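You operate a simulated robot arm through the tools that you are given. There is no shell and no other tool. Be economical: measure what you need, move in short steps, check, and stop when the job is done.

You run a simulated two-armed robot. Do the job below in one go: nothing can be reset, and whatever is moved stays where it is left.

Task
Inch the sack on the belt back to the blue mark.
Fine: way switch to back, speed to slow, use the inch button; then way switch to forward and power switch off. Where these are worked on the way, their far stop is far enough and under half their travel is too little: way switch.

Only the result counts: the job must be done as asked and must still hold three seconds after the hand-in. Knocking over, shifting, dropping, spilling or breaking anything else fails it.

Robot
Two 7-joint arms with two-finger grippers on one trunk that stands fixed in place. Base frame: the origin is at the foot of the trunk, x ahead of it, y to its left, z up. Readings come in m, degrees, newtons and seconds.
The left shoulder is at [0.024, 0.164, 1.332], the right one opposite. Each reaches about 0.868 m from its shoulder. Payload 2.45 kg a hand.
The TCP of each hand is the grasp point between the finger pads, 0.026 m short of the fingertips. In the tool frame z runs along the fingers and y along their closing line. The gripper opens to 0.096 m. The gripper's body begins 0.069 m behind the TCP.
Orientation is that of the tool frame in the base frame, as a unit quaternion [x, y, z, w]. With the fingers straight down and closing along the base's y, the tool's x points along the base's -x, its y along +y and its z along -z.

Tools
- The arms move only by the tool servo_tool. It takes "left_targets", "right_targets" or both (then of equal length, played together; a hand with none holds still); each is a list of rows, each an object of numbers (a shift or turn left out is 0, a gripper value left out holds the last): "x", "y", "z": the shift along the tool's x, y, z in m; "wx", "wy", "wz": the turn, a rotation vector about the tool's x, y, z in degrees; "grip": the opening, from 0 (shut) to 1 (fully open). In form: [{"x": .., "y": .., "z": .., "wx": .., "wy": .., "wz": .., "grip": ..}, ...]. A call has 1 to 8 rows; each row shifts and turns the commanded pose from where the row before left it, along the tool's axes as they then stand. Rows are played at 5 a second. More than 0.05 m and 8.6 degrees between two rows, or a gripper value outside its range, and nothing of the call is played. A pose out of reach is approached as far as the arm can. The call stops where the force on the tool passes 60 N (or 10 N more than at its start, if that is more) or the arm is blocked; 0.2 s more then pass. The fingers move at their own pace and stop on an object; they squeeze with about 37 N. The grip force told is the motor's: it shows also when the fingers shut on nothing. Time passes only in rows, and 0.2 s behind the last, so rows that do not move let the fingers close. The reply holds the time, the measured pose of the TCP, the force on the tool along the base axes, the opening and the grip force, in the units named above and with some noise, with the torque about the TCP (base axes, N m) and any sound that the robot's microphone picked up, and new pictures: "pictures" is both (left out), scene, wrist or none (wrist: the cameras of the hands that moved).
- Cameras (640 x 400 px; columns grow to the right, rows downward): "scene" is now at [0.0595, 0.0401, 1.8093]; the picture's right is [0.42, -0.91, 0.00], its down [-0.65, -0.30, -0.70] and it looks along [0.64, 0.29, -0.71] (base axes); focal length 321 px, centre (320, 200). "left" rides on the left gripper at [0.081, -0.003, -0.098] in its tool frame; the picture's right is [0.04, 1.00, 0.00], its down [-0.73, 0.03, -0.68] and it looks along [-0.68, 0.03, 0.73] (tool axes); focal length 256 px, centre (320, 200). "right" rides on the right gripper at [0.082, 0.003, -0.098] in its tool frame; the picture's right is [-0.04, 1.00, 0.00], its down [-0.73, -0.03, -0.68] and it looks along [-0.68, -0.03, 0.73] (tool axes); focal length 256 px, centre (320, 200). There is no depth. A picture from a camera that has moved, and an enlarged one, comes with that camera's place and axes in the base frame and with its lens.
- raise_lower(by): slides the trunk up (or, below 0, down) by that many m; the arms and the scene camera ride with it, the base frame stays. It gives what a move gives, with no picture.
- head_to(pan, tilt): turns the head with the scene camera to pan (to the left, within 120 degrees either way) and tilt (down, from -29 to 69), counted from straight ahead of the robot. It gives what a move gives, and a new picture of the scene camera.
- zoom(camera, box): a new picture of the part [left, top, right, bottom] of that camera's present view, enlarged. The clock stands still meanwhile.
- sign_off(): hands the job in; it is judged then, once.

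Go step by step. Nothing tells you positions but the pictures and the camera data: compare them with the known pose of the tool, close in by small moves and look again before you grip or let go. The budget is 120 turns and 200 pictures, counting those below and the enlarged ones. Unless the task says otherwise, let go and move clear before handing in, and close with one line.

The tools are called as a command line: name --argument value ..., lists and objects as JSON in quotes. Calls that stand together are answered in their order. servo_tool: Moves the arms, as the interface text tells. Its arguments: {"type":"object","properties":{"left_targets":{"type":"array","items":{"type":"object","properties":{"x":{"type":"number"},"y":{"type":"number"},"z":{"type":"number"},"wx":{"type":"number"},"wy":{"type":"number"},"wz":{"type":"number"},"grip":{"type":"number"}}}},"right_targets":{"type":"array","items":{"type":"object","properties":{"x":{"type":"number"},"y":{"type":"number"},"z":{"type":"number"},"wx":{"type":"number"},"wy":{"type":"number"},"wz":{"type":"number"},"grip":{"type":"number"}}}},"pictures":{"type":"string","enum":["both","scene","wrist","none"]}},"required":[]} The other tools are called the same way: raise_lower (by) slides the trunk up or down; head_to (pan, tilt) turns the head that bears the scene camera; zoom (camera, box) takes an enlarged picture of a part of a camera's view; sign_off () hands the job in.

At the start:

```text
time: 0.0
left_tool_pos: [0.2549, 0.3753, 1.2898]
left_orientation: [-0.001, 1.0, -0.001, 0.002]
left_contact_force: [-0.5, -0.5, 0.6]
left_torque: [0.01, 0.0, -0.02]
left_opening: 0.0958
left_grip_force: 0.0
right_tool_pos: [0.453, 0.0033, 1.3178]
right_orientation: [0.001, 1.0, -0.001, -0.001]
right_contact_force: [-0.9, -1.1, 0.6]
right_torque: [0.0, 0.0, -0.01]
right_opening: 0.0963
right_grip_force: 0.0
trunk travel left (down, up): [-0.5, 0.067]
head pan, tilt: [24.9, 45.2]
```

scene: 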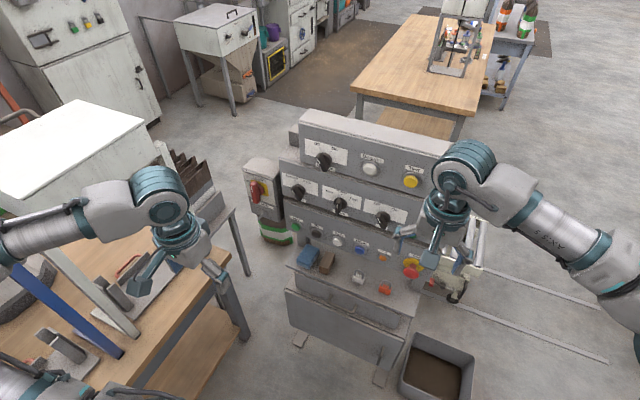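
right: 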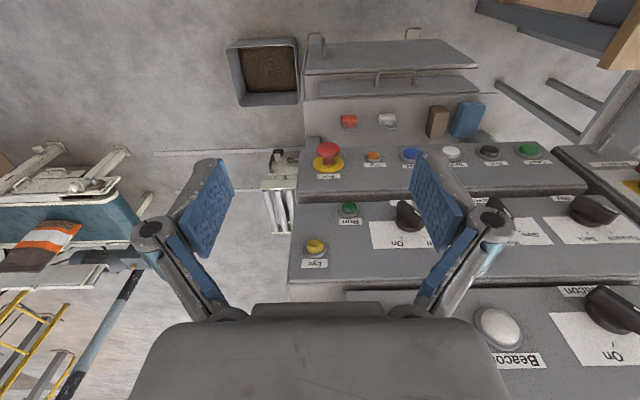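
left: 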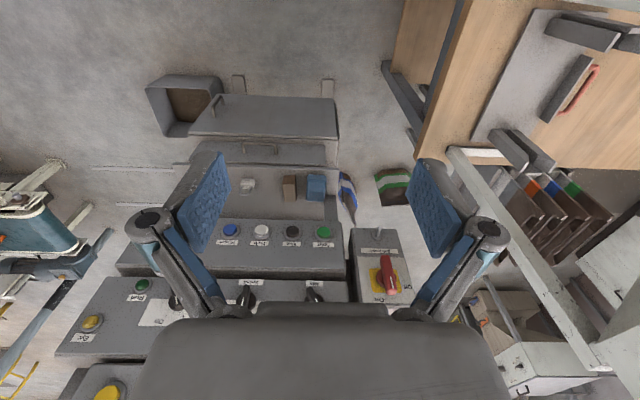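

I see a control console ahead with knobs, buttons and a red-handled switch box at its left; the belt seems to be to the right. I'll zoom in to read the labels and look right for the belt.

zoom --camera "scene" --box '[230, 100, 460, 244]'

zoom --camera "scene" --box '[260, 200, 500, 350]'

head_to --pan -20 --tilt 40

```text
2.78 times, centred on (345, 172) of scene
camera zoom: at [0.0595, 0.0401, 1.8093], right [0.42, -0.91, 0.0], down [-0.65, -0.3, -0.7], along [0.64, 0.29, -0.71], focal length 892 px, centre (251, 278)
```

zoom: 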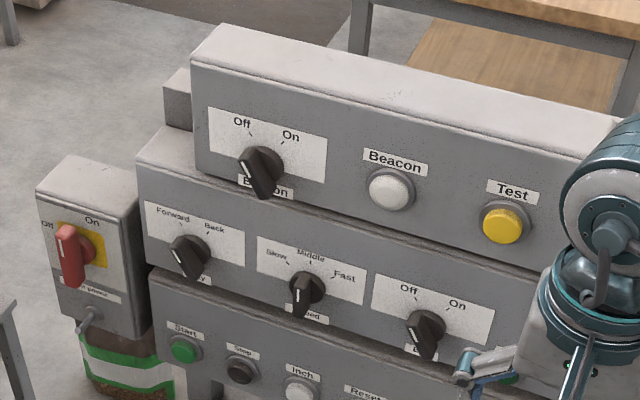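

```text
2.67 times, centred on (380, 275) of scene
camera zoom: at [0.0595, 0.0401, 1.8093], right [0.42, -0.91, 0.0], down [-0.65, -0.3, -0.7], along [0.64, 0.29, -0.71], focal length 856 px, centre (160, 0)
```

zoom: 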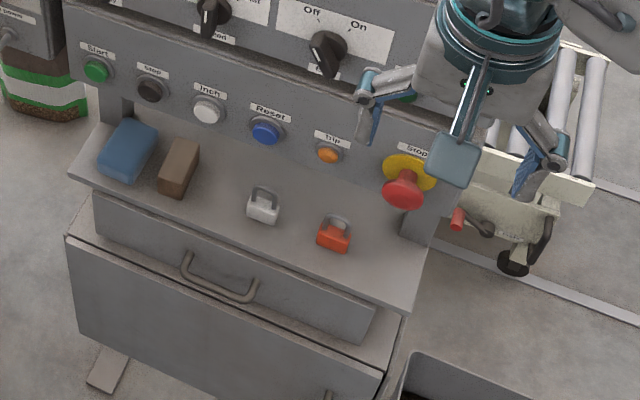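

```text
time: 1.1
left_tool_pos: [0.2531, 0.3722, 1.2904]
left_orientation: [-0.001, 1.0, 0.001, 0.002]
left_contact_force: [-0.3, -0.2, 0.1]
left_torque: [-0.01, 0.0, -0.02]
left_opening: 0.096
left_grip_force: 0.1
right_tool_pos: [0.4507, 0.0012, 1.3189]
right_orientation: [0.0, 1.0, 0.001, 0.0]
right_contact_force: [0.2, 0.6, 0.2]
right_torque: [-0.01, 0.0, 0.02]
right_opening: 0.0961
right_grip_force: 0.1
trunk travel left (down, up): [-0.5, 0.067]
head pan, tilt: [-20.0, 40.0]
camera scene: at [0.0658, -0.023, 1.8169], right [-0.34, -0.94, 0.0], down [-0.61, 0.22, -0.76], along [0.72, -0.26, -0.64], focal length 321 px, centre (320, 200)
```

scene: 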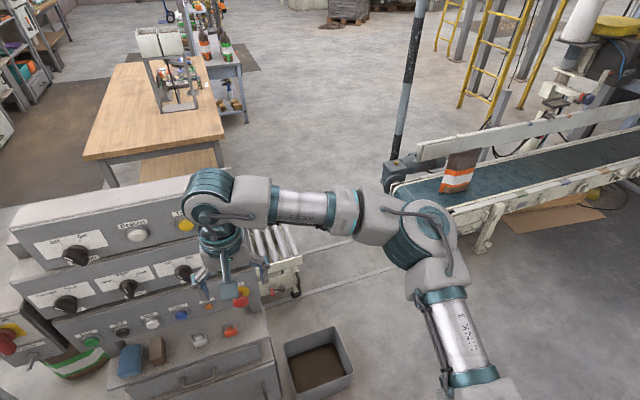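

The belt with the sack is at the right rear. I'll zoom on it and on the labels in the wrist views.

zoom --camera "scene" --box '[370, 70, 640, 239]'

zoom --camera "left" --box '[200, 200, 440, 350]'

zoom --camera "right" --box '[290, 130, 640, 349]'

```text
2.37 times, centred on (505, 154) of scene
camera zoom: at [0.0658, -0.023, 1.8169], right [-0.34, -0.94, 0.0], down [-0.61, 0.22, -0.76], along [0.72, -0.26, -0.64], focal length 760 px, centre (-118, 308)
```

zoom: 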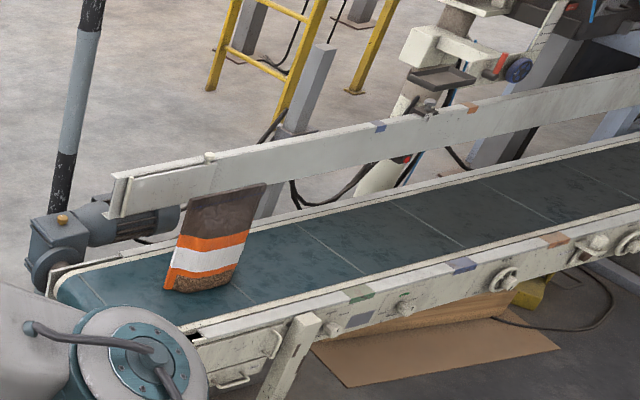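

```text
2.67 times, centred on (320, 275) of left
camera zoom: at [0.1717, 0.37, 1.3879], right [-0.04, 1.0, 0.0], down [0.73, 0.03, 0.68], along [0.68, 0.03, -0.73], focal length 683 px, centre (320, 0)
```

zoom: 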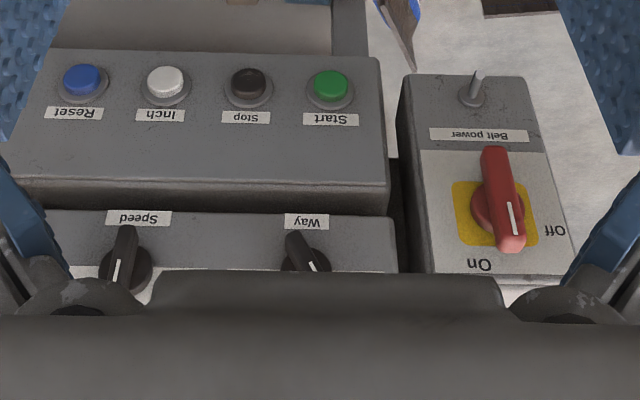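

```text
1.83 times, centred on (465, 240) of right
camera zoom: at [0.3696, 0.0028, 1.4177], right [0.04, 1.0, 0.0], down [0.73, -0.03, 0.68], along [0.68, -0.03, -0.73], focal length 468 px, centre (55, 128)
```

zoom: 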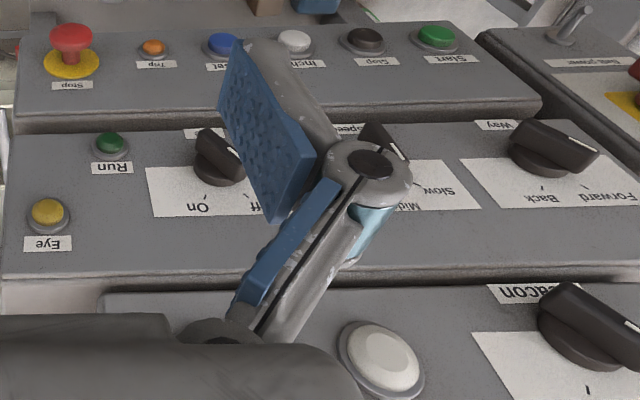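

Blue marks are on the belt rails, to the right of the sack. I triangulate Way ≈ (0.647,0.38,1.158), Speed ≈ (0.659,0.25,1.153), Inch ≈ (0.664,0.248,0.98), Belt power ≈ (0.64,0.53,1.106). I'll tilt the left hand forward to look squarely at the panel.

servo_tool --left_targets '[{"wy": -8, "x": -0.02}, {"wy": -8, "x": -0.02}, {"wy": -8, "x": -0.02}, {"wy": -8}, {"wy": -8}, {"wy": -8}, {"wy": -8}, {"wy": -8}]' --pictures "wrist"

head_to --pan 28 --tilt 42

zoom --camera "scene" --box '[210, 120, 370, 220]'

```text
time: 2.9
left_tool_pos: [0.3613, 0.4269, 1.3336]
left_orientation: [0.0, 0.847, 0.0, 0.531]
left_contact_force: [-0.2, 0.9, 0.4]
left_torque: [0.03, 0.02, 0.02]
left_opening: 0.096
left_grip_force: 0.0
left hand out of reach, approached as far as the arm can: row 5, 6, 7, 8
right_tool_pos: [0.4501, 0.0001, 1.3202]
right_orientation: [0.001, 1.0, 0.0, 0.001]
right_contact_force: [0.4, 0.5, 0.3]
right_torque: [0.01, -0.01, 0.02]
right_opening: 0.0961
right_grip_force: 0.0
trunk travel left (down, up): [-0.5, 0.067]
head pan, tilt: [-20.0, 40.0]
camera left: at [0.2377, 0.4247, 1.3039], right [-0.02, 1.0, -0.04], down [-0.29, 0.03, 0.96], along [0.96, 0.03, 0.29], focal length 256 px, centre (320, 200)
```

left: 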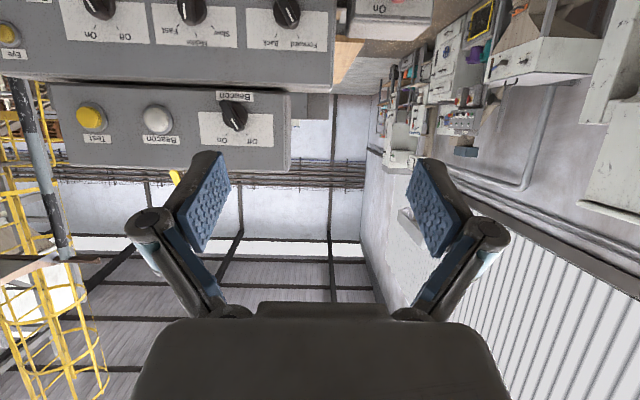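

```text
time: 4.1
left_tool_pos: [0.3615, 0.4261, 1.3344]
left_orientation: [0.0, 0.848, 0.0, 0.53]
left_contact_force: [-0.3, -0.2, -0.9]
left_torque: [0.0, 0.02, 0.01]
left_opening: 0.0959
left_grip_force: 0.0
right_tool_pos: [0.449, 0.0013, 1.3199]
right_orientation: [0.001, 1.0, 0.001, 0.001]
right_contact_force: [-0.5, 0.1, 0.4]
right_torque: [-0.03, -0.02, 0.01]
right_opening: 0.0962
right_grip_force: 0.1
trunk travel left (down, up): [-0.5, 0.067]
head pan, tilt: [28.0, 42.0]
camera scene: at [0.059, 0.0454, 1.8138], right [0.47, -0.88, 0.0], down [-0.59, -0.32, -0.74], along [0.66, 0.35, -0.67], focal length 321 px, centre (320, 200)
```

scene: 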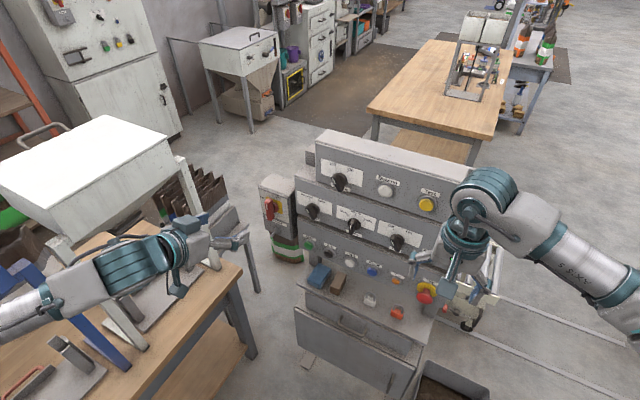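

```text
4.00 times, centred on (290, 170) of scene
camera zoom: at [0.059, 0.0454, 1.8138], right [0.47, -0.88, 0.0], down [-0.59, -0.32, -0.74], along [0.66, 0.35, -0.67], focal length 1284 px, centre (440, 320)
```

zoom: 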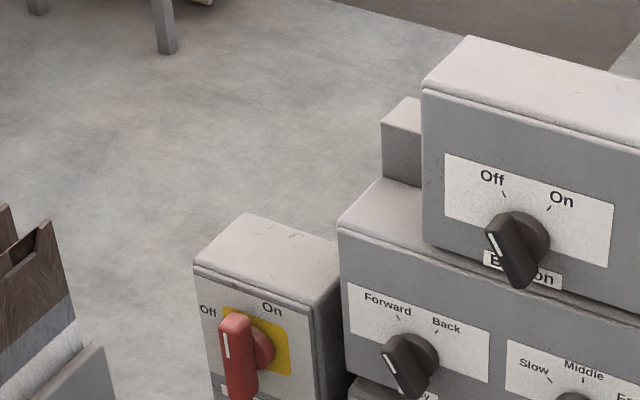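

The left hand is tilted about 64°. I now bring it lower and forward in front of the Way switch to view the panel squarely.

servo_tool --left_targets '[{"x": 0.03, "z": 0.03}, {"x": 0.03, "z": 0.03}, {"x": 0.03, "z": 0.03}, {"x": 0.03, "z": 0.03}]' --pictures "both"

```text
time: 5.1
left_tool_pos: [0.4168, 0.4263, 1.1732]
left_orientation: [0.0, 0.848, -0.001, 0.53]
left_contact_force: [0.4, -0.2, 0.5]
left_torque: [-0.02, 0.01, -0.02]
left_opening: 0.0958
left_grip_force: 0.0
right_tool_pos: [0.4527, 0.0012, 1.3182]
right_orientation: [0.0, 1.0, 0.0, 0.0]
right_contact_force: [0.8, 0.1, 0.4]
right_torque: [0.02, 0.02, 0.01]
right_opening: 0.096
right_grip_force: 0.1
trunk travel left (down, up): [-0.5, 0.067]
head pan, tilt: [28.0, 42.0]
camera scene: at [0.0616, 0.0471, 1.8137], right [0.47, -0.88, 0.0], down [-0.59, -0.32, -0.74], along [0.65, 0.35, -0.67], focal length 321 px, centre (320, 200)
camera left: at [0.2929, 0.423, 1.1436], right [-0.02, 1.0, -0.04], down [-0.29, 0.03, 0.96], along [0.96, 0.03, 0.29], focal length 256 px, centre (320, 200)
```

scene: 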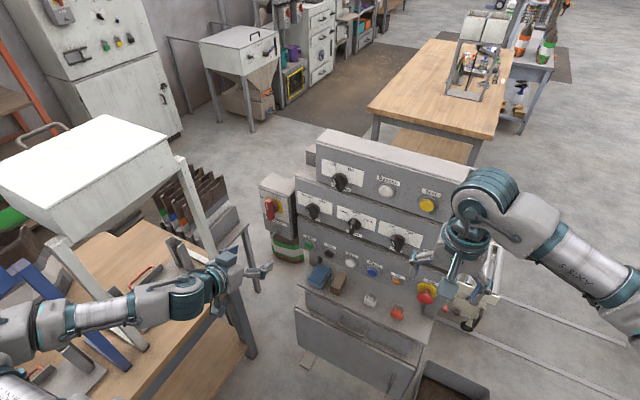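
left: 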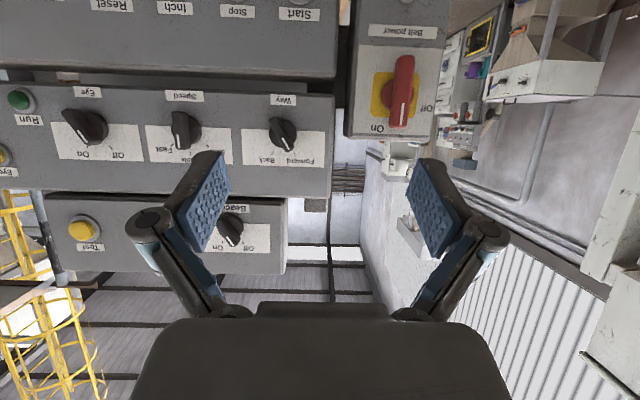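

zoom --camera "left" --box '[130, 80, 346, 215]'

zoom --camera "left" --box '[330, 0, 490, 150]'

```text
2.96 times, centred on (238, 148) of left
camera zoom: at [0.2929, 0.423, 1.1436], right [-0.02, 1.0, -0.04], down [-0.29, 0.03, 0.96], along [0.96, 0.03, 0.29], focal length 758 px, centre (563, 356)
```

zoom: 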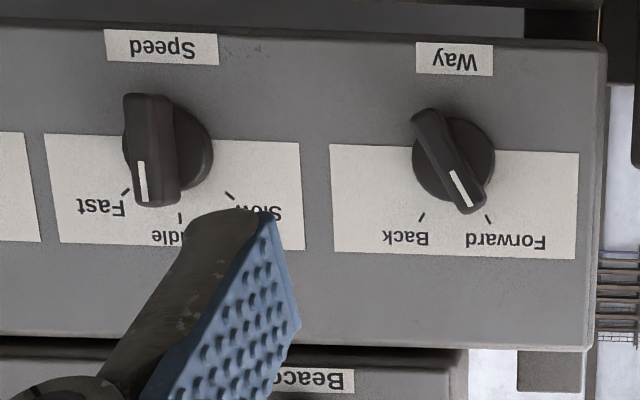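

```text
2.67 times, centred on (410, 75) of left
camera zoom: at [0.2929, 0.423, 1.1436], right [-0.02, 1.0, -0.04], down [-0.29, 0.03, 0.96], along [0.96, 0.03, 0.29], focal length 683 px, centre (80, 533)
```

zoom: 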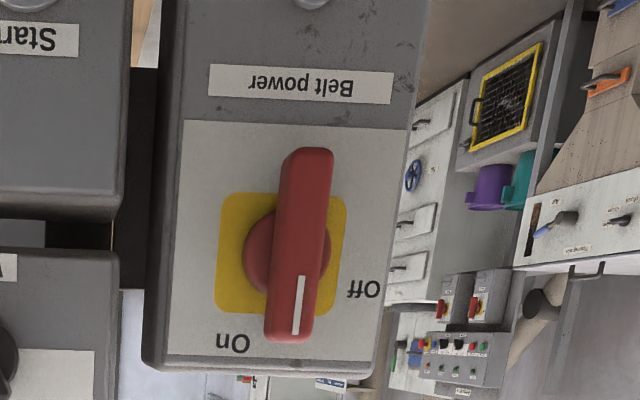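

The panel is essentially vertical, facing −x. Way points Forward, Speed Middle, Belt power On. I'll level the hand (fingers along +x) and move in front of the Way knob.

servo_tool --left_targets '[{"wy": -6.5, "z": 0.02, "y": -0.01}, {"wy": -6.5, "z": 0.02, "y": -0.01}, {"wy": -6.5, "z": 0.02, "y": -0.01}, {"wy": -6.5, "z": 0.02, "y": -0.01}, {"wz": -7.5}, {"wz": -7.5}, {"wz": -7.5}, {"wz": -7.5}]' --pictures "both"

```text
time: 6.9
left_tool_pos: [0.494, 0.3865, 1.1509]
left_orientation: [-0.185, 0.682, -0.183, 0.684]
left_contact_force: [-0.9, 0.5, 0.5]
left_torque: [0.0, 0.01, 0.0]
left_opening: 0.0964
left_grip_force: 0.1
right_tool_pos: [0.4513, 0.0006, 1.3194]
right_orientation: [0.0, 1.0, 0.0, 0.0]
right_contact_force: [-0.6, -0.8, 0.5]
right_torque: [0.0, -0.02, -0.02]
right_opening: 0.0961
right_grip_force: 0.1
trunk travel left (down, up): [-0.5, 0.067]
head pan, tilt: [28.0, 42.0]
camera scene: at [0.0606, 0.0456, 1.8138], right [0.47, -0.88, 0.0], down [-0.59, -0.32, -0.74], along [0.65, 0.35, -0.67], focal length 321 px, centre (320, 200)
camera left: at [0.3965, 0.3432, 1.0826], right [0.0, 0.84, -0.54], down [-0.68, 0.39, 0.62], along [0.73, 0.36, 0.58], focal length 256 px, centre (320, 200)
```

scene: 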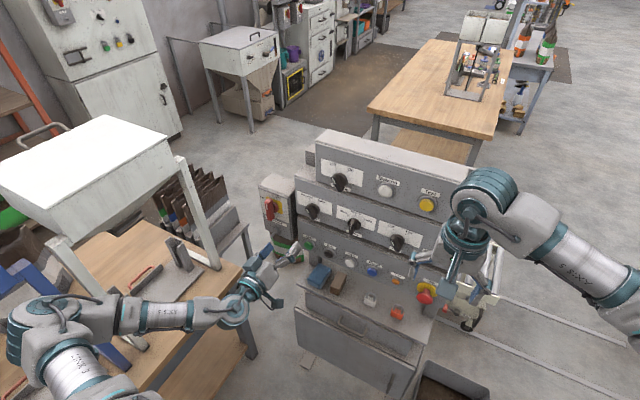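
left: 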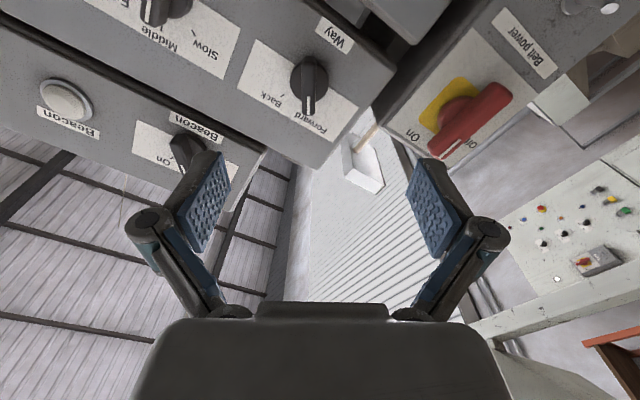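

The bar of the Way knob is aligned with the fingers; knob ≈ (0.655,0.379,1.160). Centre on it and advance to about 3 cm short.

servo_tool --left_targets '[{"x": -0.004, "y": -0.011, "z": 0.02}, {"z": 0.04}, {"z": 0.04}]' --pictures "both"

zoom --camera "scene" --box '[250, 160, 410, 260]'

```text
time: 7.7
left_tool_pos: [0.5957, 0.3788, 1.1614]
left_orientation: [-0.184, 0.682, -0.182, 0.684]
left_contact_force: [0.2, 0.3, -0.5]
left_torque: [-0.02, 0.0, -0.03]
left_opening: 0.0958
left_grip_force: 0.0
right_tool_pos: [0.452, -0.0001, 1.3185]
right_orientation: [0.0, 1.0, 0.0, 0.0]
right_contact_force: [0.0, 0.6, 0.7]
right_torque: [-0.02, 0.01, 0.01]
right_opening: 0.096
right_grip_force: 0.1
trunk travel left (down, up): [-0.5, 0.067]
head pan, tilt: [28.0, 42.0]
camera scene: at [0.0635, 0.0454, 1.8136], right [0.47, -0.88, 0.0], down [-0.59, -0.32, -0.74], along [0.65, 0.35, -0.67], focal length 321 px, centre (320, 200)
camera left: at [0.4978, 0.3355, 1.0927], right [0.0, 0.85, -0.53], down [-0.68, 0.39, 0.62], along [0.73, 0.36, 0.58], focal length 256 px, centre (320, 200)
```

scene: 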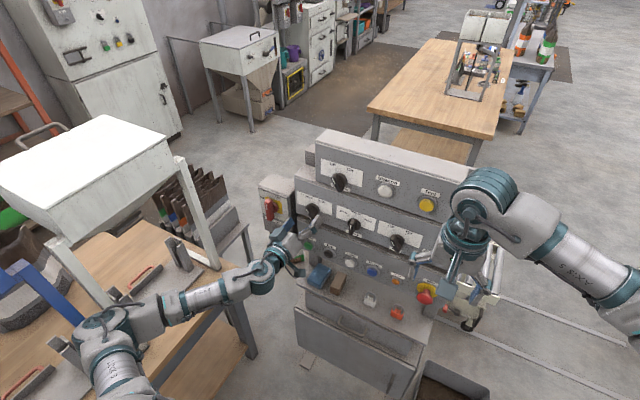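
left: 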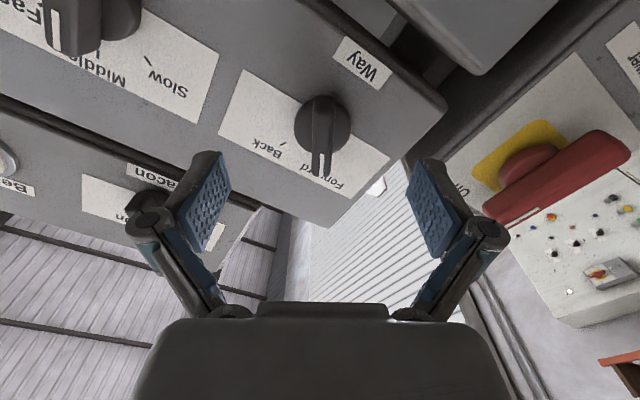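

```text
4.00 times, centred on (330, 210) of scene
camera zoom: at [0.0635, 0.0454, 1.8136], right [0.47, -0.88, 0.0], down [-0.59, -0.32, -0.74], along [0.65, 0.35, -0.67], focal length 1284 px, centre (280, 160)
```

zoom: 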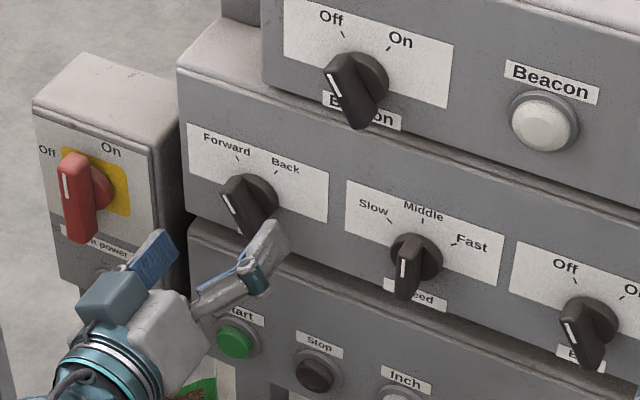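

Alignment looks good. Narrow the fingers a bit and advance until the bar is between the pads.

servo_tool --left_targets '[{"grip": 0.55, "z": 0.01}, {"z": 0.012}, {"z": 0.01}]' --pictures "wrist"

zoom --camera "scene" --box '[250, 160, 410, 260]'

```text
time: 8.5
left_tool_pos: [0.6267, 0.3796, 1.1623]
left_orientation: [-0.182, 0.682, -0.182, 0.684]
left_contact_force: [-0.2, -1.1, 0.0]
left_torque: [0.01, 0.0, 0.03]
left_opening: 0.0529
left_grip_force: 0.0
right_tool_pos: [0.4498, 0.0006, 1.3181]
right_orientation: [0.0, 1.0, 0.001, 0.0]
right_contact_force: [-0.8, -0.3, 0.2]
right_torque: [0.03, 0.01, 0.02]
right_opening: 0.0961
right_grip_force: 0.0
trunk travel left (down, up): [-0.5, 0.067]
head pan, tilt: [28.0, 42.0]
camera left: at [0.5282, 0.3364, 1.093], right [0.0, 0.85, -0.53], down [-0.68, 0.39, 0.62], along [0.73, 0.36, 0.58], focal length 256 px, centre (320, 200)
```

left: 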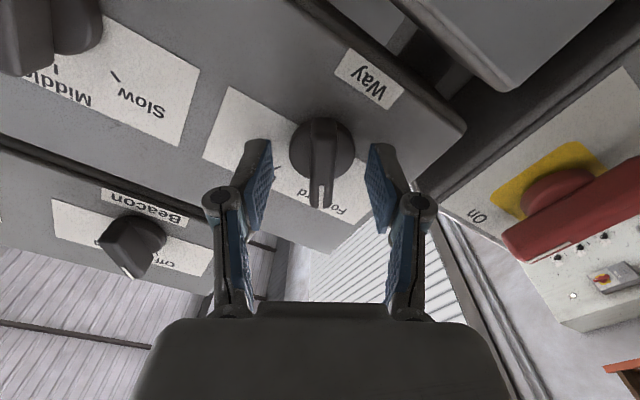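

```text
4.00 times, centred on (330, 210) of scene
camera zoom: at [0.0618, 0.0451, 1.8137], right [0.47, -0.88, 0.0], down [-0.59, -0.32, -0.74], along [0.65, 0.35, -0.67], focal length 1284 px, centre (280, 160)
```

zoom: 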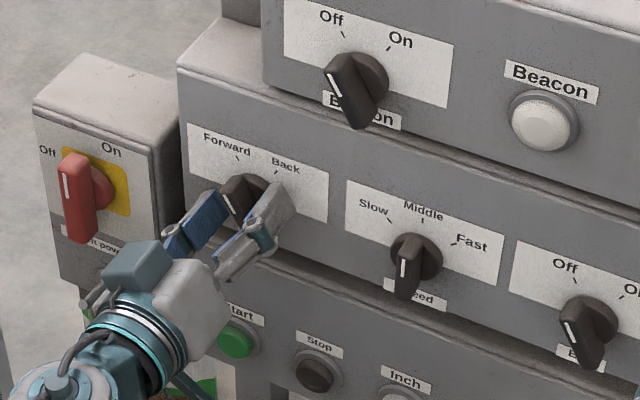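

The bar is just at the fingertips; advance 14 mm more and close on it.

servo_tool --left_targets '[{"z": 0.007}, {"z": 0.007}, {"grip": 0}, {}, {}]' --pictures "wrist"

zoom --camera "scene" --box '[250, 160, 410, 260]'

```text
time: 9.7
left_tool_pos: [0.6338, 0.3812, 1.1621]
left_orientation: [-0.183, 0.681, -0.183, 0.685]
left_contact_force: [-45.7, 5.8, -9.7]
left_torque: [0.02, 0.68, -0.11]
left_opening: 0.0374
left_grip_force: 45.5
right_tool_pos: [0.4445, 0.0032, 1.3208]
right_orientation: [0.0, 1.0, 0.0, 0.003]
right_contact_force: [-0.3, -0.5, -0.6]
right_torque: [0.04, 0.0, -0.02]
right_opening: 0.0957
right_grip_force: 0.0
trunk travel left (down, up): [-0.5, 0.067]
head pan, tilt: [28.0, 42.0]
camera left: at [0.5365, 0.3376, 1.0931], right [0.0, 0.84, -0.54], down [-0.68, 0.39, 0.62], along [0.73, 0.36, 0.58], focal length 256 px, centre (320, 200)
```

left: 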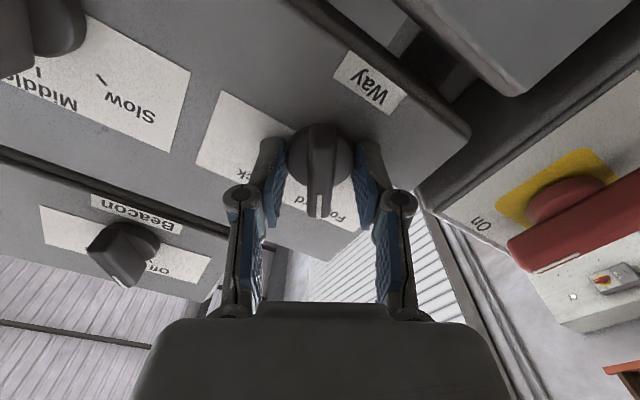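

```text
4.00 times, centred on (330, 210) of scene
camera zoom: at [0.047, 0.0503, 1.8139], right [0.47, -0.88, 0.01], down [-0.59, -0.32, -0.74], along [0.66, 0.35, -0.67], focal length 1284 px, centre (280, 160)
```

zoom: 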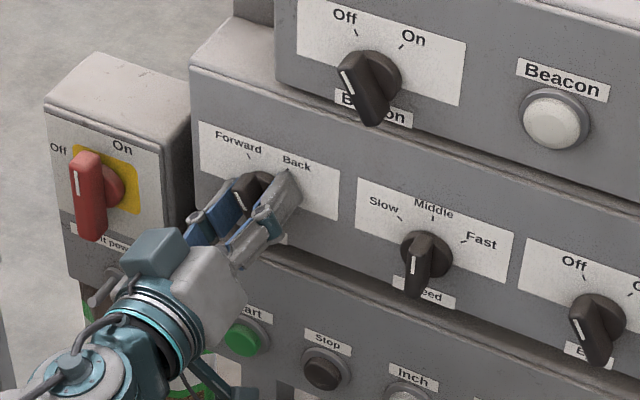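

The fingertips reached the panel and closed on the round skirt. Open, back off ~12 mm and grip only the bar.

servo_tool --left_targets '[{"grip": 0.55}, {"z": -0.009}, {"z": -0.009}, {}]' --pictures "none"

```text
time: 10.7
left_tool_pos: [0.6206, 0.3816, 1.1629]
left_orientation: [-0.183, 0.681, -0.184, 0.685]
left_contact_force: [0.4, -0.1, 0.0]
left_torque: [-0.01, -0.01, -0.03]
left_opening: 0.0527
left_grip_force: 0.1
right_tool_pos: [0.4477, 0.0008, 1.3189]
right_orientation: [-0.001, 1.0, 0.001, 0.001]
right_contact_force: [-0.1, 0.7, 0.2]
right_torque: [0.01, 0.0, -0.01]
right_opening: 0.096
right_grip_force: 0.2
trunk travel left (down, up): [-0.5, 0.067]
head pan, tilt: [28.0, 42.0]
```

servo_tool --left_targets '[{"grip": 0}, {}, {}]' --pictures "wrist"

```text
time: 11.5
left_tool_pos: [0.6233, 0.3803, 1.1607]
left_orientation: [-0.183, 0.682, -0.182, 0.684]
left_contact_force: [5.2, 1.9, -0.2]
left_torque: [-0.01, -0.23, 0.17]
left_opening: 0.0129
left_grip_force: 38.9
right_tool_pos: [0.4519, 0.0007, 1.3196]
right_orientation: [0.0, 1.0, 0.0, 0.0]
right_contact_force: [-0.1, 0.2, -0.5]
right_torque: [0.02, -0.01, -0.02]
right_opening: 0.096
right_grip_force: 0.1
trunk travel left (down, up): [-0.5, 0.067]
head pan, tilt: [28.0, 42.0]
camera left: at [0.5256, 0.3369, 1.0919], right [0.0, 0.85, -0.53], down [-0.68, 0.39, 0.62], along [0.73, 0.36, 0.58], focal length 256 px, centre (320, 200)
```

left: 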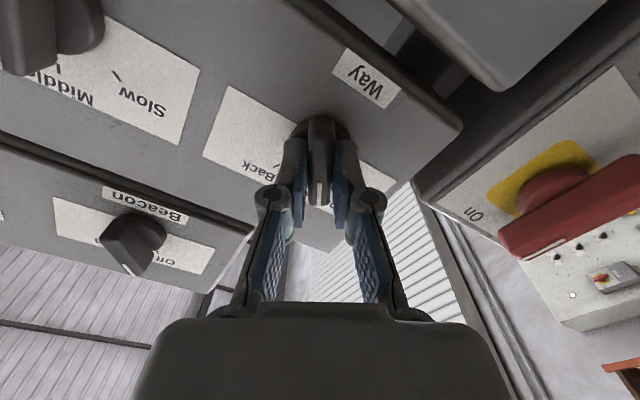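

The bar (13 mm) is gripped. Turn 60° clockwise (+wz) to Back.

servo_tool --left_targets '[{"wz": 8}, {"wz": 8}, {"wz": 8}, {"wz": 8}, {"wz": 8}, {"wz": 8}, {"wz": 8}, {"wz": 5}]' --pictures "both"

zoom --camera "scene" --box '[250, 160, 410, 260]'

```text
time: 13.3
left_tool_pos: [0.6233, 0.3793, 1.1612]
left_orientation: [0.189, 0.681, 0.189, 0.682]
left_contact_force: [12.7, -0.1, 4.2]
left_torque: [-0.77, -0.57, -0.3]
left_opening: 0.0128
left_grip_force: 39.6
right_tool_pos: [0.4519, 0.0006, 1.3185]
right_orientation: [0.0, 1.0, 0.0, -0.001]
right_contact_force: [0.1, 0.2, 0.5]
right_torque: [0.0, 0.01, 0.02]
right_opening: 0.0957
right_grip_force: 0.1
trunk travel left (down, up): [-0.5, 0.067]
head pan, tilt: [28.0, 42.0]
camera scene: at [0.0649, 0.045, 1.8137], right [0.47, -0.88, 0.0], down [-0.6, -0.32, -0.74], along [0.65, 0.35, -0.67], focal length 321 px, centre (320, 200)
camera left: at [0.5254, 0.4187, 1.0894], right [0.0, 0.88, 0.48], down [-0.68, -0.35, 0.64], along [0.73, -0.33, 0.6], focal length 256 px, centre (320, 200)
```

scene: 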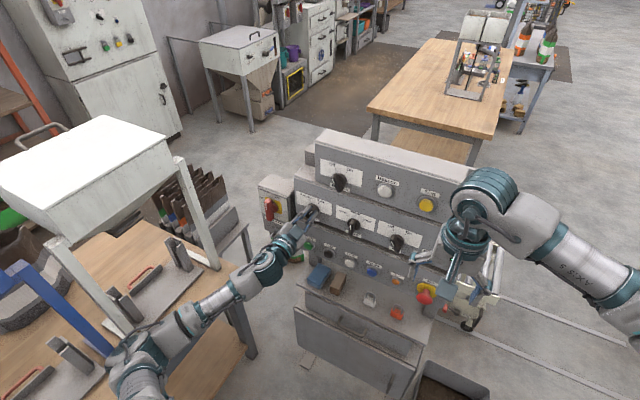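
left: 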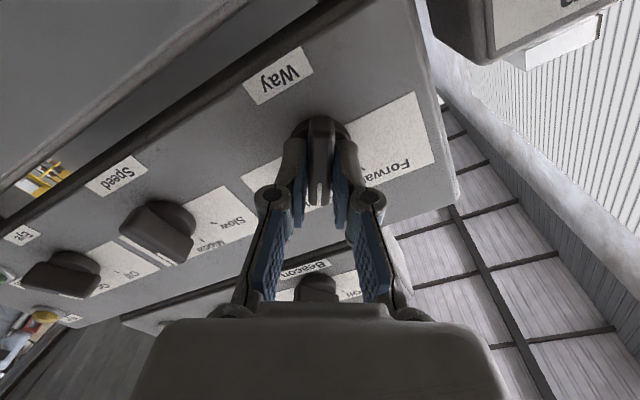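

```text
4.00 times, centred on (330, 210) of scene
camera zoom: at [0.0649, 0.045, 1.8137], right [0.47, -0.88, 0.0], down [-0.6, -0.32, -0.74], along [0.65, 0.35, -0.67], focal length 1284 px, centre (280, 160)
```

zoom: 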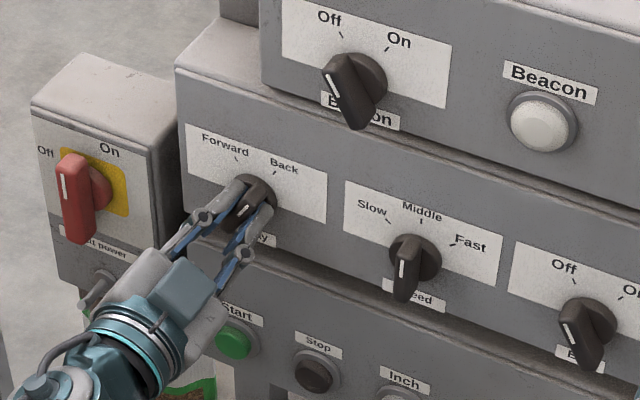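

Way now points to Back. Release, retract, level the wrist and slide over to the Speed knob at about y=0.251.

servo_tool --left_targets '[{"grip": 0.4}, {"z": -0.03, "grip": 0.6}, {"z": -0.03}, {"wz": -8}, {"wz": -8}, {"wz": -8}, {"wz": -7}, {"y": -0.04}]' --pictures "none"

servo_tool --left_targets '[{"y": -0.045}, {"y": -0.044}, {}]' --pictures "both"

zoom --camera "left" --box '[220, 60, 420, 185]'

zoom --camera "scene" --box '[250, 160, 410, 260]'

```text
time: 15.1
left_tool_pos: [0.5631, 0.341, 1.1605]
left_orientation: [0.0, 0.707, 0.001, 0.707]
left_contact_force: [0.2, -0.9, 0.9]
left_torque: [-0.01, 0.04, 0.0]
left_opening: 0.0576
left_grip_force: 0.1
right_tool_pos: [0.451, -0.0007, 1.3191]
right_orientation: [0.0, 1.0, 0.001, 0.0]
right_contact_force: [0.4, -0.7, 0.8]
right_torque: [0.0, 0.0, 0.01]
right_opening: 0.0963
right_grip_force: 0.1
trunk travel left (down, up): [-0.5, 0.067]
head pan, tilt: [28.0, 42.0]
```

```text
time: 15.9
left_tool_pos: [0.5616, 0.2496, 1.1646]
left_orientation: [0.002, 0.706, 0.0, 0.708]
left_contact_force: [0.6, 0.0, -0.1]
left_torque: [0.0, 0.0, -0.02]
left_opening: 0.0575
left_grip_force: 0.1
right_tool_pos: [0.4497, -0.0015, 1.3194]
right_orientation: [0.0, 1.0, 0.002, 0.001]
right_contact_force: [0.1, -0.1, -0.9]
right_torque: [0.0, -0.02, 0.0]
right_opening: 0.096
right_grip_force: 0.1
trunk travel left (down, up): [-0.5, 0.067]
head pan, tilt: [28.0, 42.0]
camera scene: at [0.0608, 0.0394, 1.8139], right [0.47, -0.88, 0.0], down [-0.59, -0.31, -0.74], along [0.65, 0.35, -0.67], focal length 321 px, centre (320, 200)
camera left: at [0.463, 0.2474, 1.0814], right [0.0, 1.0, -0.04], down [-0.68, 0.03, 0.73], along [0.73, 0.03, 0.68], focal length 256 px, centre (320, 200)
```

scene: 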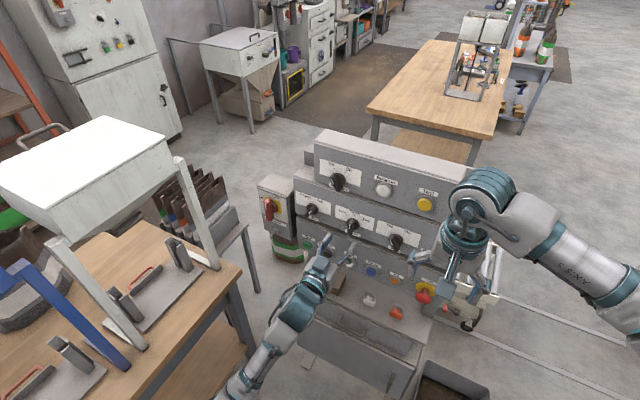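
left: 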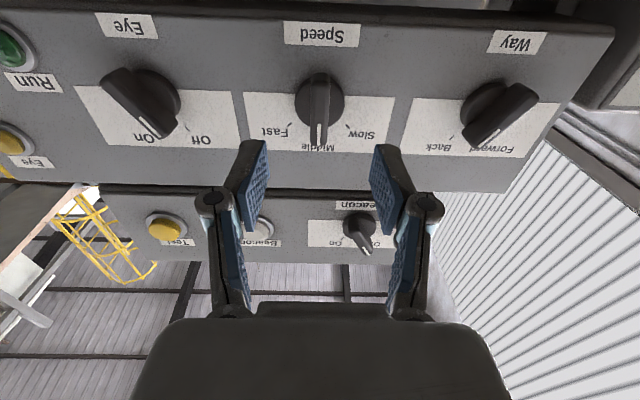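

```text
3.20 times, centred on (320, 122) of left
camera zoom: at [0.463, 0.2474, 1.0814], right [0.0, 1.0, -0.04], down [-0.68, 0.03, 0.73], along [0.73, 0.03, 0.68], focal length 819 px, centre (320, 448)
```

zoom: 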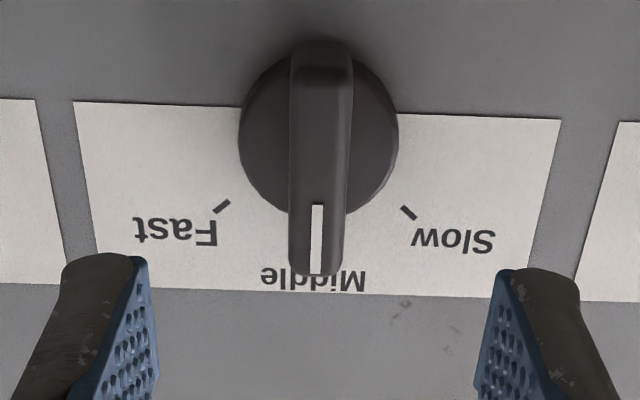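

```text
4.00 times, centred on (330, 210) of scene
camera zoom: at [0.0608, 0.0394, 1.8139], right [0.47, -0.88, 0.0], down [-0.59, -0.31, -0.74], along [0.65, 0.35, -0.67], focal length 1284 px, centre (280, 160)
```

zoom: 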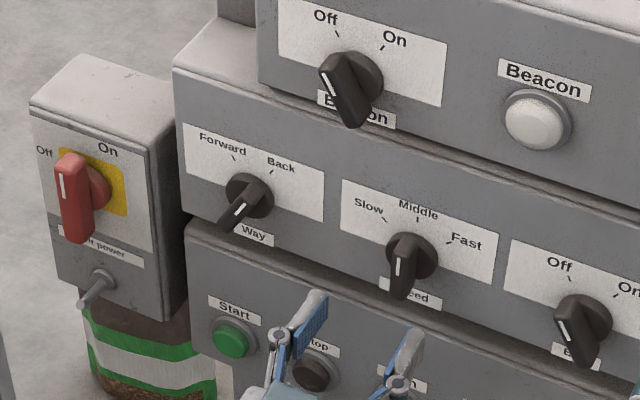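

Way is at Back. The Speed knob is centred ahead at Middle; advance 60 mm, grip, and turn about 50° counter-clockwise to Slow.

servo_tool --left_targets '[{"z": 0.03, "x": 0.001, "y": 0.001}, {"z": 0.02}, {"z": 0.01}, {"grip": 0}, {}, {}]' --pictures "wrist"

```text
time: 17.3
left_tool_pos: [0.6212, 0.2494, 1.1604]
left_orientation: [0.0, 0.707, 0.001, 0.708]
left_contact_force: [-2.1, -5.3, -1.9]
left_torque: [-0.02, -0.45, -0.23]
left_opening: 0.0129
left_grip_force: 39.8
right_tool_pos: [0.4502, -0.0029, 1.3191]
right_orientation: [-0.001, 1.0, 0.002, 0.001]
right_contact_force: [-1.1, 0.4, -0.4]
right_torque: [0.01, 0.03, 0.0]
right_opening: 0.0959
right_grip_force: 0.0
trunk travel left (down, up): [-0.5, 0.067]
head pan, tilt: [28.0, 42.0]
camera left: at [0.5242, 0.247, 1.0789], right [0.0, 1.0, -0.04], down [-0.68, 0.03, 0.73], along [0.73, 0.03, 0.68], focal length 256 px, centre (320, 200)
```

left: 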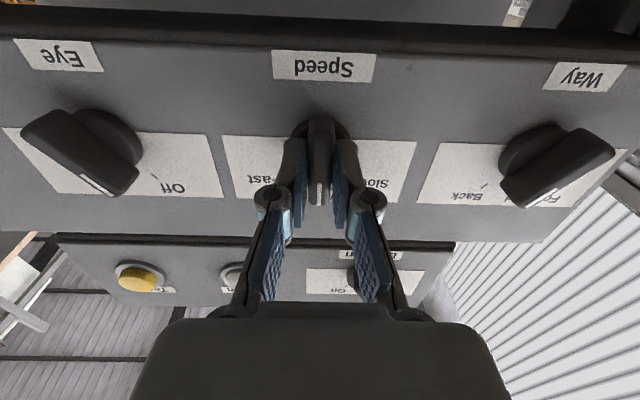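

servo_tool --left_targets '[{"wz": -8}, {"wz": -8}, {"wz": -8}, {"wz": -8}, {"wz": -8}, {"wz": -8}, {}]' --pictures "wrist"

servo_tool --left_targets '[{"grip": 0.3}, {"z": -0.03, "grip": 0.5}, {"z": -0.03}, {}]' --pictures "wrist"

zoom --camera "scene" --box '[250, 160, 410, 260]'

```text
time: 18.9
left_tool_pos: [0.623, 0.2508, 1.1608]
left_orientation: [-0.287, 0.645, -0.288, 0.647]
left_contact_force: [-5.8, -2.6, -3.9]
left_torque: [0.0, 0.09, -0.01]
left_opening: 0.0128
left_grip_force: 39.4
right_tool_pos: [0.4492, -0.0025, 1.3184]
right_orientation: [0.0, 1.0, 0.001, 0.001]
right_contact_force: [0.8, -0.3, 0.0]
right_torque: [0.01, 0.01, 0.0]
right_opening: 0.0962
right_grip_force: 0.0
trunk travel left (down, up): [-0.5, 0.067]
head pan, tilt: [28.0, 42.0]
camera left: at [0.5242, 0.1876, 1.1081], right [0.0, 0.64, -0.77], down [-0.68, 0.56, 0.47], along [0.73, 0.52, 0.44], focal length 256 px, centre (320, 200)
```

left: 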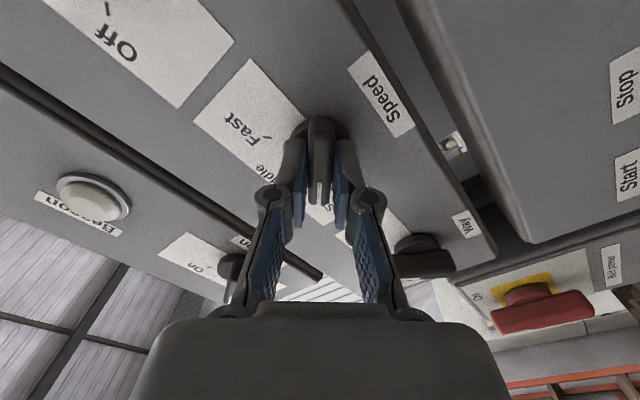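

```text
time: 19.9
left_tool_pos: [0.564, 0.2507, 1.1587]
left_orientation: [-0.288, 0.646, -0.287, 0.647]
left_contact_force: [-0.5, 0.0, -0.5]
left_torque: [0.0, -0.02, 0.0]
left_opening: 0.0481
left_grip_force: 0.0
right_tool_pos: [0.4518, -0.0009, 1.3188]
right_orientation: [0.0, 1.0, 0.0, -0.001]
right_contact_force: [-0.4, -0.3, 1.0]
right_torque: [0.01, 0.02, 0.02]
right_opening: 0.0961
right_grip_force: 0.0
trunk travel left (down, up): [-0.5, 0.067]
head pan, tilt: [28.0, 42.0]
camera left: at [0.4655, 0.1875, 1.1066], right [0.0, 0.64, -0.77], down [-0.68, 0.56, 0.47], along [0.73, 0.52, 0.44], focal length 256 px, centre (320, 200)
```

left: 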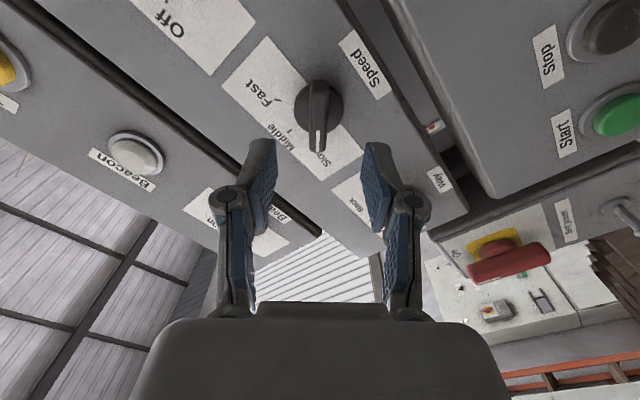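

```text
4.00 times, centred on (330, 210) of scene
camera zoom: at [0.0622, 0.0415, 1.8138], right [0.47, -0.88, 0.0], down [-0.59, -0.31, -0.74], along [0.65, 0.35, -0.67], focal length 1284 px, centre (280, 160)
```

zoom: 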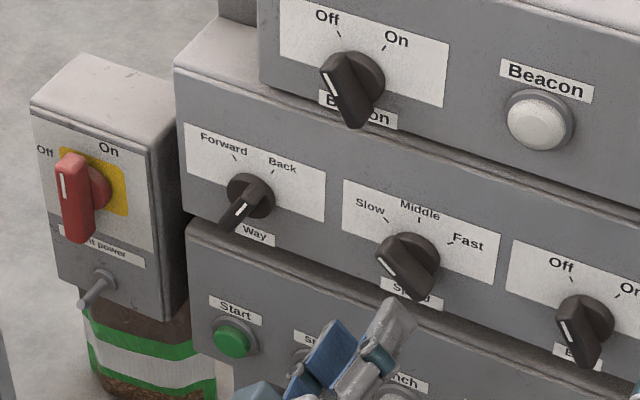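

Speed is at Slow. Now I close the fingers, un-twist, tilt 30° down and lower to in front of the Inch button.

servo_tool --left_targets '[{"wz": 8, "z": -0.02, "grip": 0}, {"wz": 8}, {"wz": 8}, {"wz": 8}, {"wz": 8}, {"wz": 8}, {"wy": 7.5}, {"wy": 7.5}]' --pictures "none"

servo_tool --left_targets '[{"wy": 7.5}, {"wy": 7.5}, {"x": 0.036, "z": 0.021}, {"x": 0.036, "z": 0.021}, {"x": 0.036, "z": 0.021}, {"x": 0.02, "z": 0.012}, {}]' --pictures "both"

zoom --camera "scene" --box '[270, 190, 430, 290]'

```text
time: 21.7
left_tool_pos: [0.5431, 0.2522, 1.1601]
left_orientation: [0.001, 0.793, 0.0, 0.609]
left_contact_force: [0.6, 1.1, 0.0]
left_torque: [-0.01, -0.02, 0.02]
left_opening: 0.0002
left_grip_force: 28.3
right_tool_pos: [0.45, 0.0008, 1.3178]
right_orientation: [0.0, 1.0, 0.001, -0.001]
right_contact_force: [-0.1, -0.1, 0.1]
right_torque: [-0.01, 0.02, 0.02]
right_opening: 0.0959
right_grip_force: 0.1
trunk travel left (down, up): [-0.5, 0.067]
head pan, tilt: [28.0, 42.0]
```

```text
time: 23.3
left_tool_pos: [0.5423, 0.2524, 1.0097]
left_orientation: [0.0, 0.865, 0.0, 0.502]
left_contact_force: [0.0, 0.0, -0.3]
left_torque: [0.0, -0.02, -0.04]
left_opening: 0.0
left_grip_force: 28.3
right_tool_pos: [0.4508, 0.0008, 1.3195]
right_orientation: [0.0, 1.0, 0.001, 0.001]
right_contact_force: [0.8, 0.0, 0.4]
right_torque: [-0.01, -0.02, 0.01]
right_opening: 0.0961
right_grip_force: 0.0
trunk travel left (down, up): [-0.5, 0.067]
head pan, tilt: [28.0, 42.0]
camera scene: at [0.0605, 0.0429, 1.8139], right [0.47, -0.88, 0.0], down [-0.59, -0.31, -0.74], along [0.65, 0.35, -0.67], focal length 321 px, centre (320, 200)
camera left: at [0.4163, 0.2495, 0.9884], right [-0.02, 1.0, -0.03], down [-0.22, 0.03, 0.97], along [0.97, 0.03, 0.22], focal length 256 px, centre (320, 200)
```

scene: 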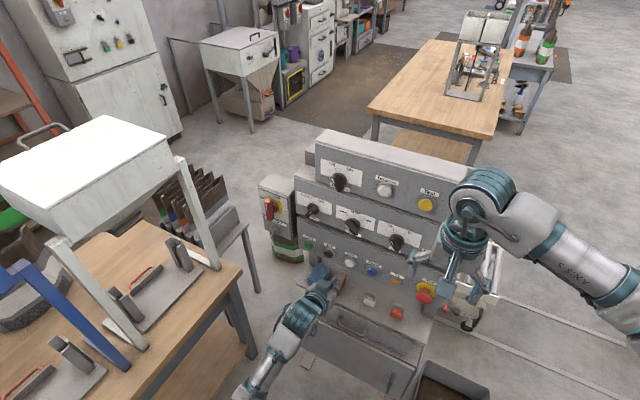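
left: 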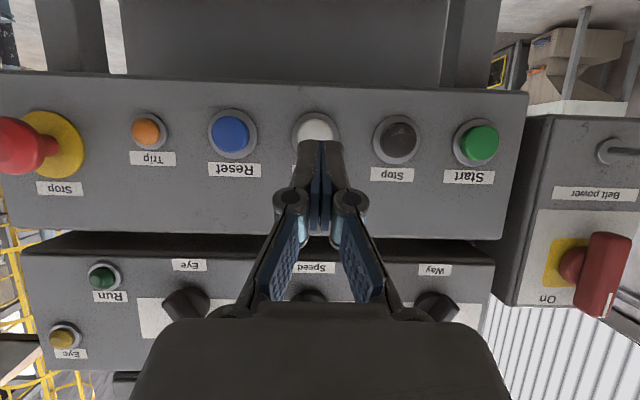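

```text
4.00 times, centred on (350, 240) of scene
camera zoom: at [0.0605, 0.0429, 1.8139], right [0.47, -0.88, 0.0], down [-0.59, -0.31, -0.74], along [0.65, 0.35, -0.67], focal length 1284 px, centre (200, 40)
```

zoom: 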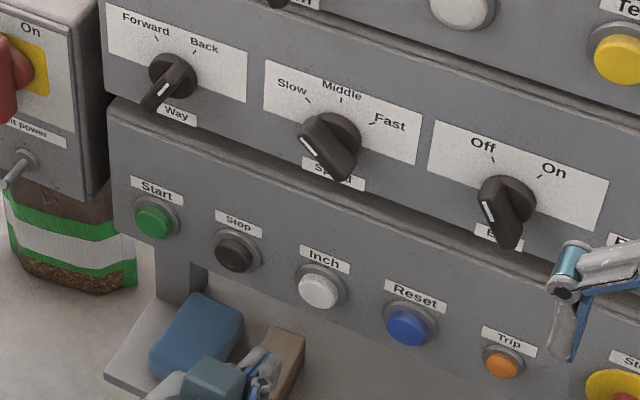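

Everything is clear: Inch button ≈ (0.655,0.251,0.977). Approach to ~15 mm short and turn the head to the belt to watch while pressing.

servo_tool --left_targets '[{"x": -0.009, "z": 0.035}, {"x": -0.0086, "z": 0.036}, {}]' --pictures "wrist"

head_to --pan -32 --tilt 32

zoom --camera "left" --box '[240, 80, 400, 180]'

```text
time: 24.1
left_tool_pos: [0.6137, 0.2526, 0.9909]
left_orientation: [0.0, 0.865, 0.001, 0.502]
left_contact_force: [0.1, -0.1, -1.0]
left_torque: [0.0, -0.01, -0.01]
left_opening: 0.0
left_grip_force: 28.1
right_tool_pos: [0.4491, 0.0007, 1.3196]
right_orientation: [0.001, 1.0, 0.001, 0.001]
right_contact_force: [-1.0, -0.4, 0.2]
right_torque: [-0.05, -0.01, 0.01]
right_opening: 0.096
right_grip_force: 0.0
trunk travel left (down, up): [-0.5, 0.067]
head pan, tilt: [28.0, 42.0]
camera left: at [0.4879, 0.2486, 0.9697], right [-0.02, 1.0, -0.03], down [-0.23, 0.03, 0.97], along [0.97, 0.03, 0.22], focal length 256 px, centre (320, 200)
```

left: 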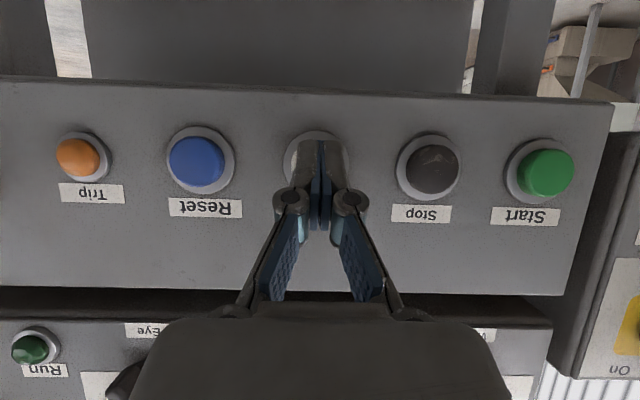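

```text
time: 25.4
left_tool_pos: [0.6142, 0.2522, 0.9915]
left_orientation: [0.0, 0.865, 0.0, 0.502]
left_contact_force: [0.0, -0.3, 0.2]
left_torque: [0.0, 0.03, 0.03]
left_opening: 0.0001
left_grip_force: 28.5
right_tool_pos: [0.4493, -0.0003, 1.3194]
right_orientation: [0.0, 1.0, 0.001, 0.001]
right_contact_force: [0.0, -0.1, 0.4]
right_torque: [0.01, 0.02, -0.03]
right_opening: 0.0961
right_grip_force: 0.0
trunk travel left (down, up): [-0.5, 0.067]
head pan, tilt: [-32.0, 32.0]
camera scene: at [0.0635, -0.044, 1.829], right [-0.53, -0.85, 0.0], down [-0.45, 0.28, -0.85], along [0.72, -0.45, -0.53], focal length 321 px, centre (320, 200)
```

scene: 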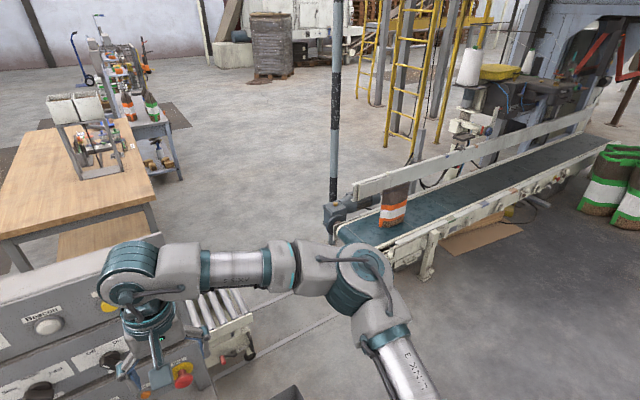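

```text
4.00 times, centred on (320, 130) of left
camera zoom: at [0.4883, 0.2489, 0.9693], right [-0.02, 1.0, -0.03], down [-0.22, 0.03, 0.97], along [0.97, 0.03, 0.22], focal length 1024 px, centre (320, 480)
```

zoom: 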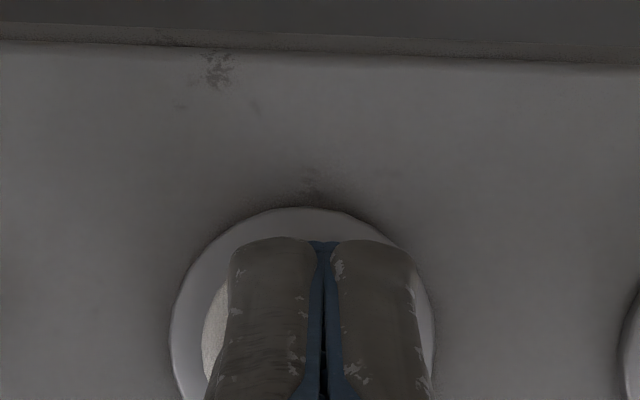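

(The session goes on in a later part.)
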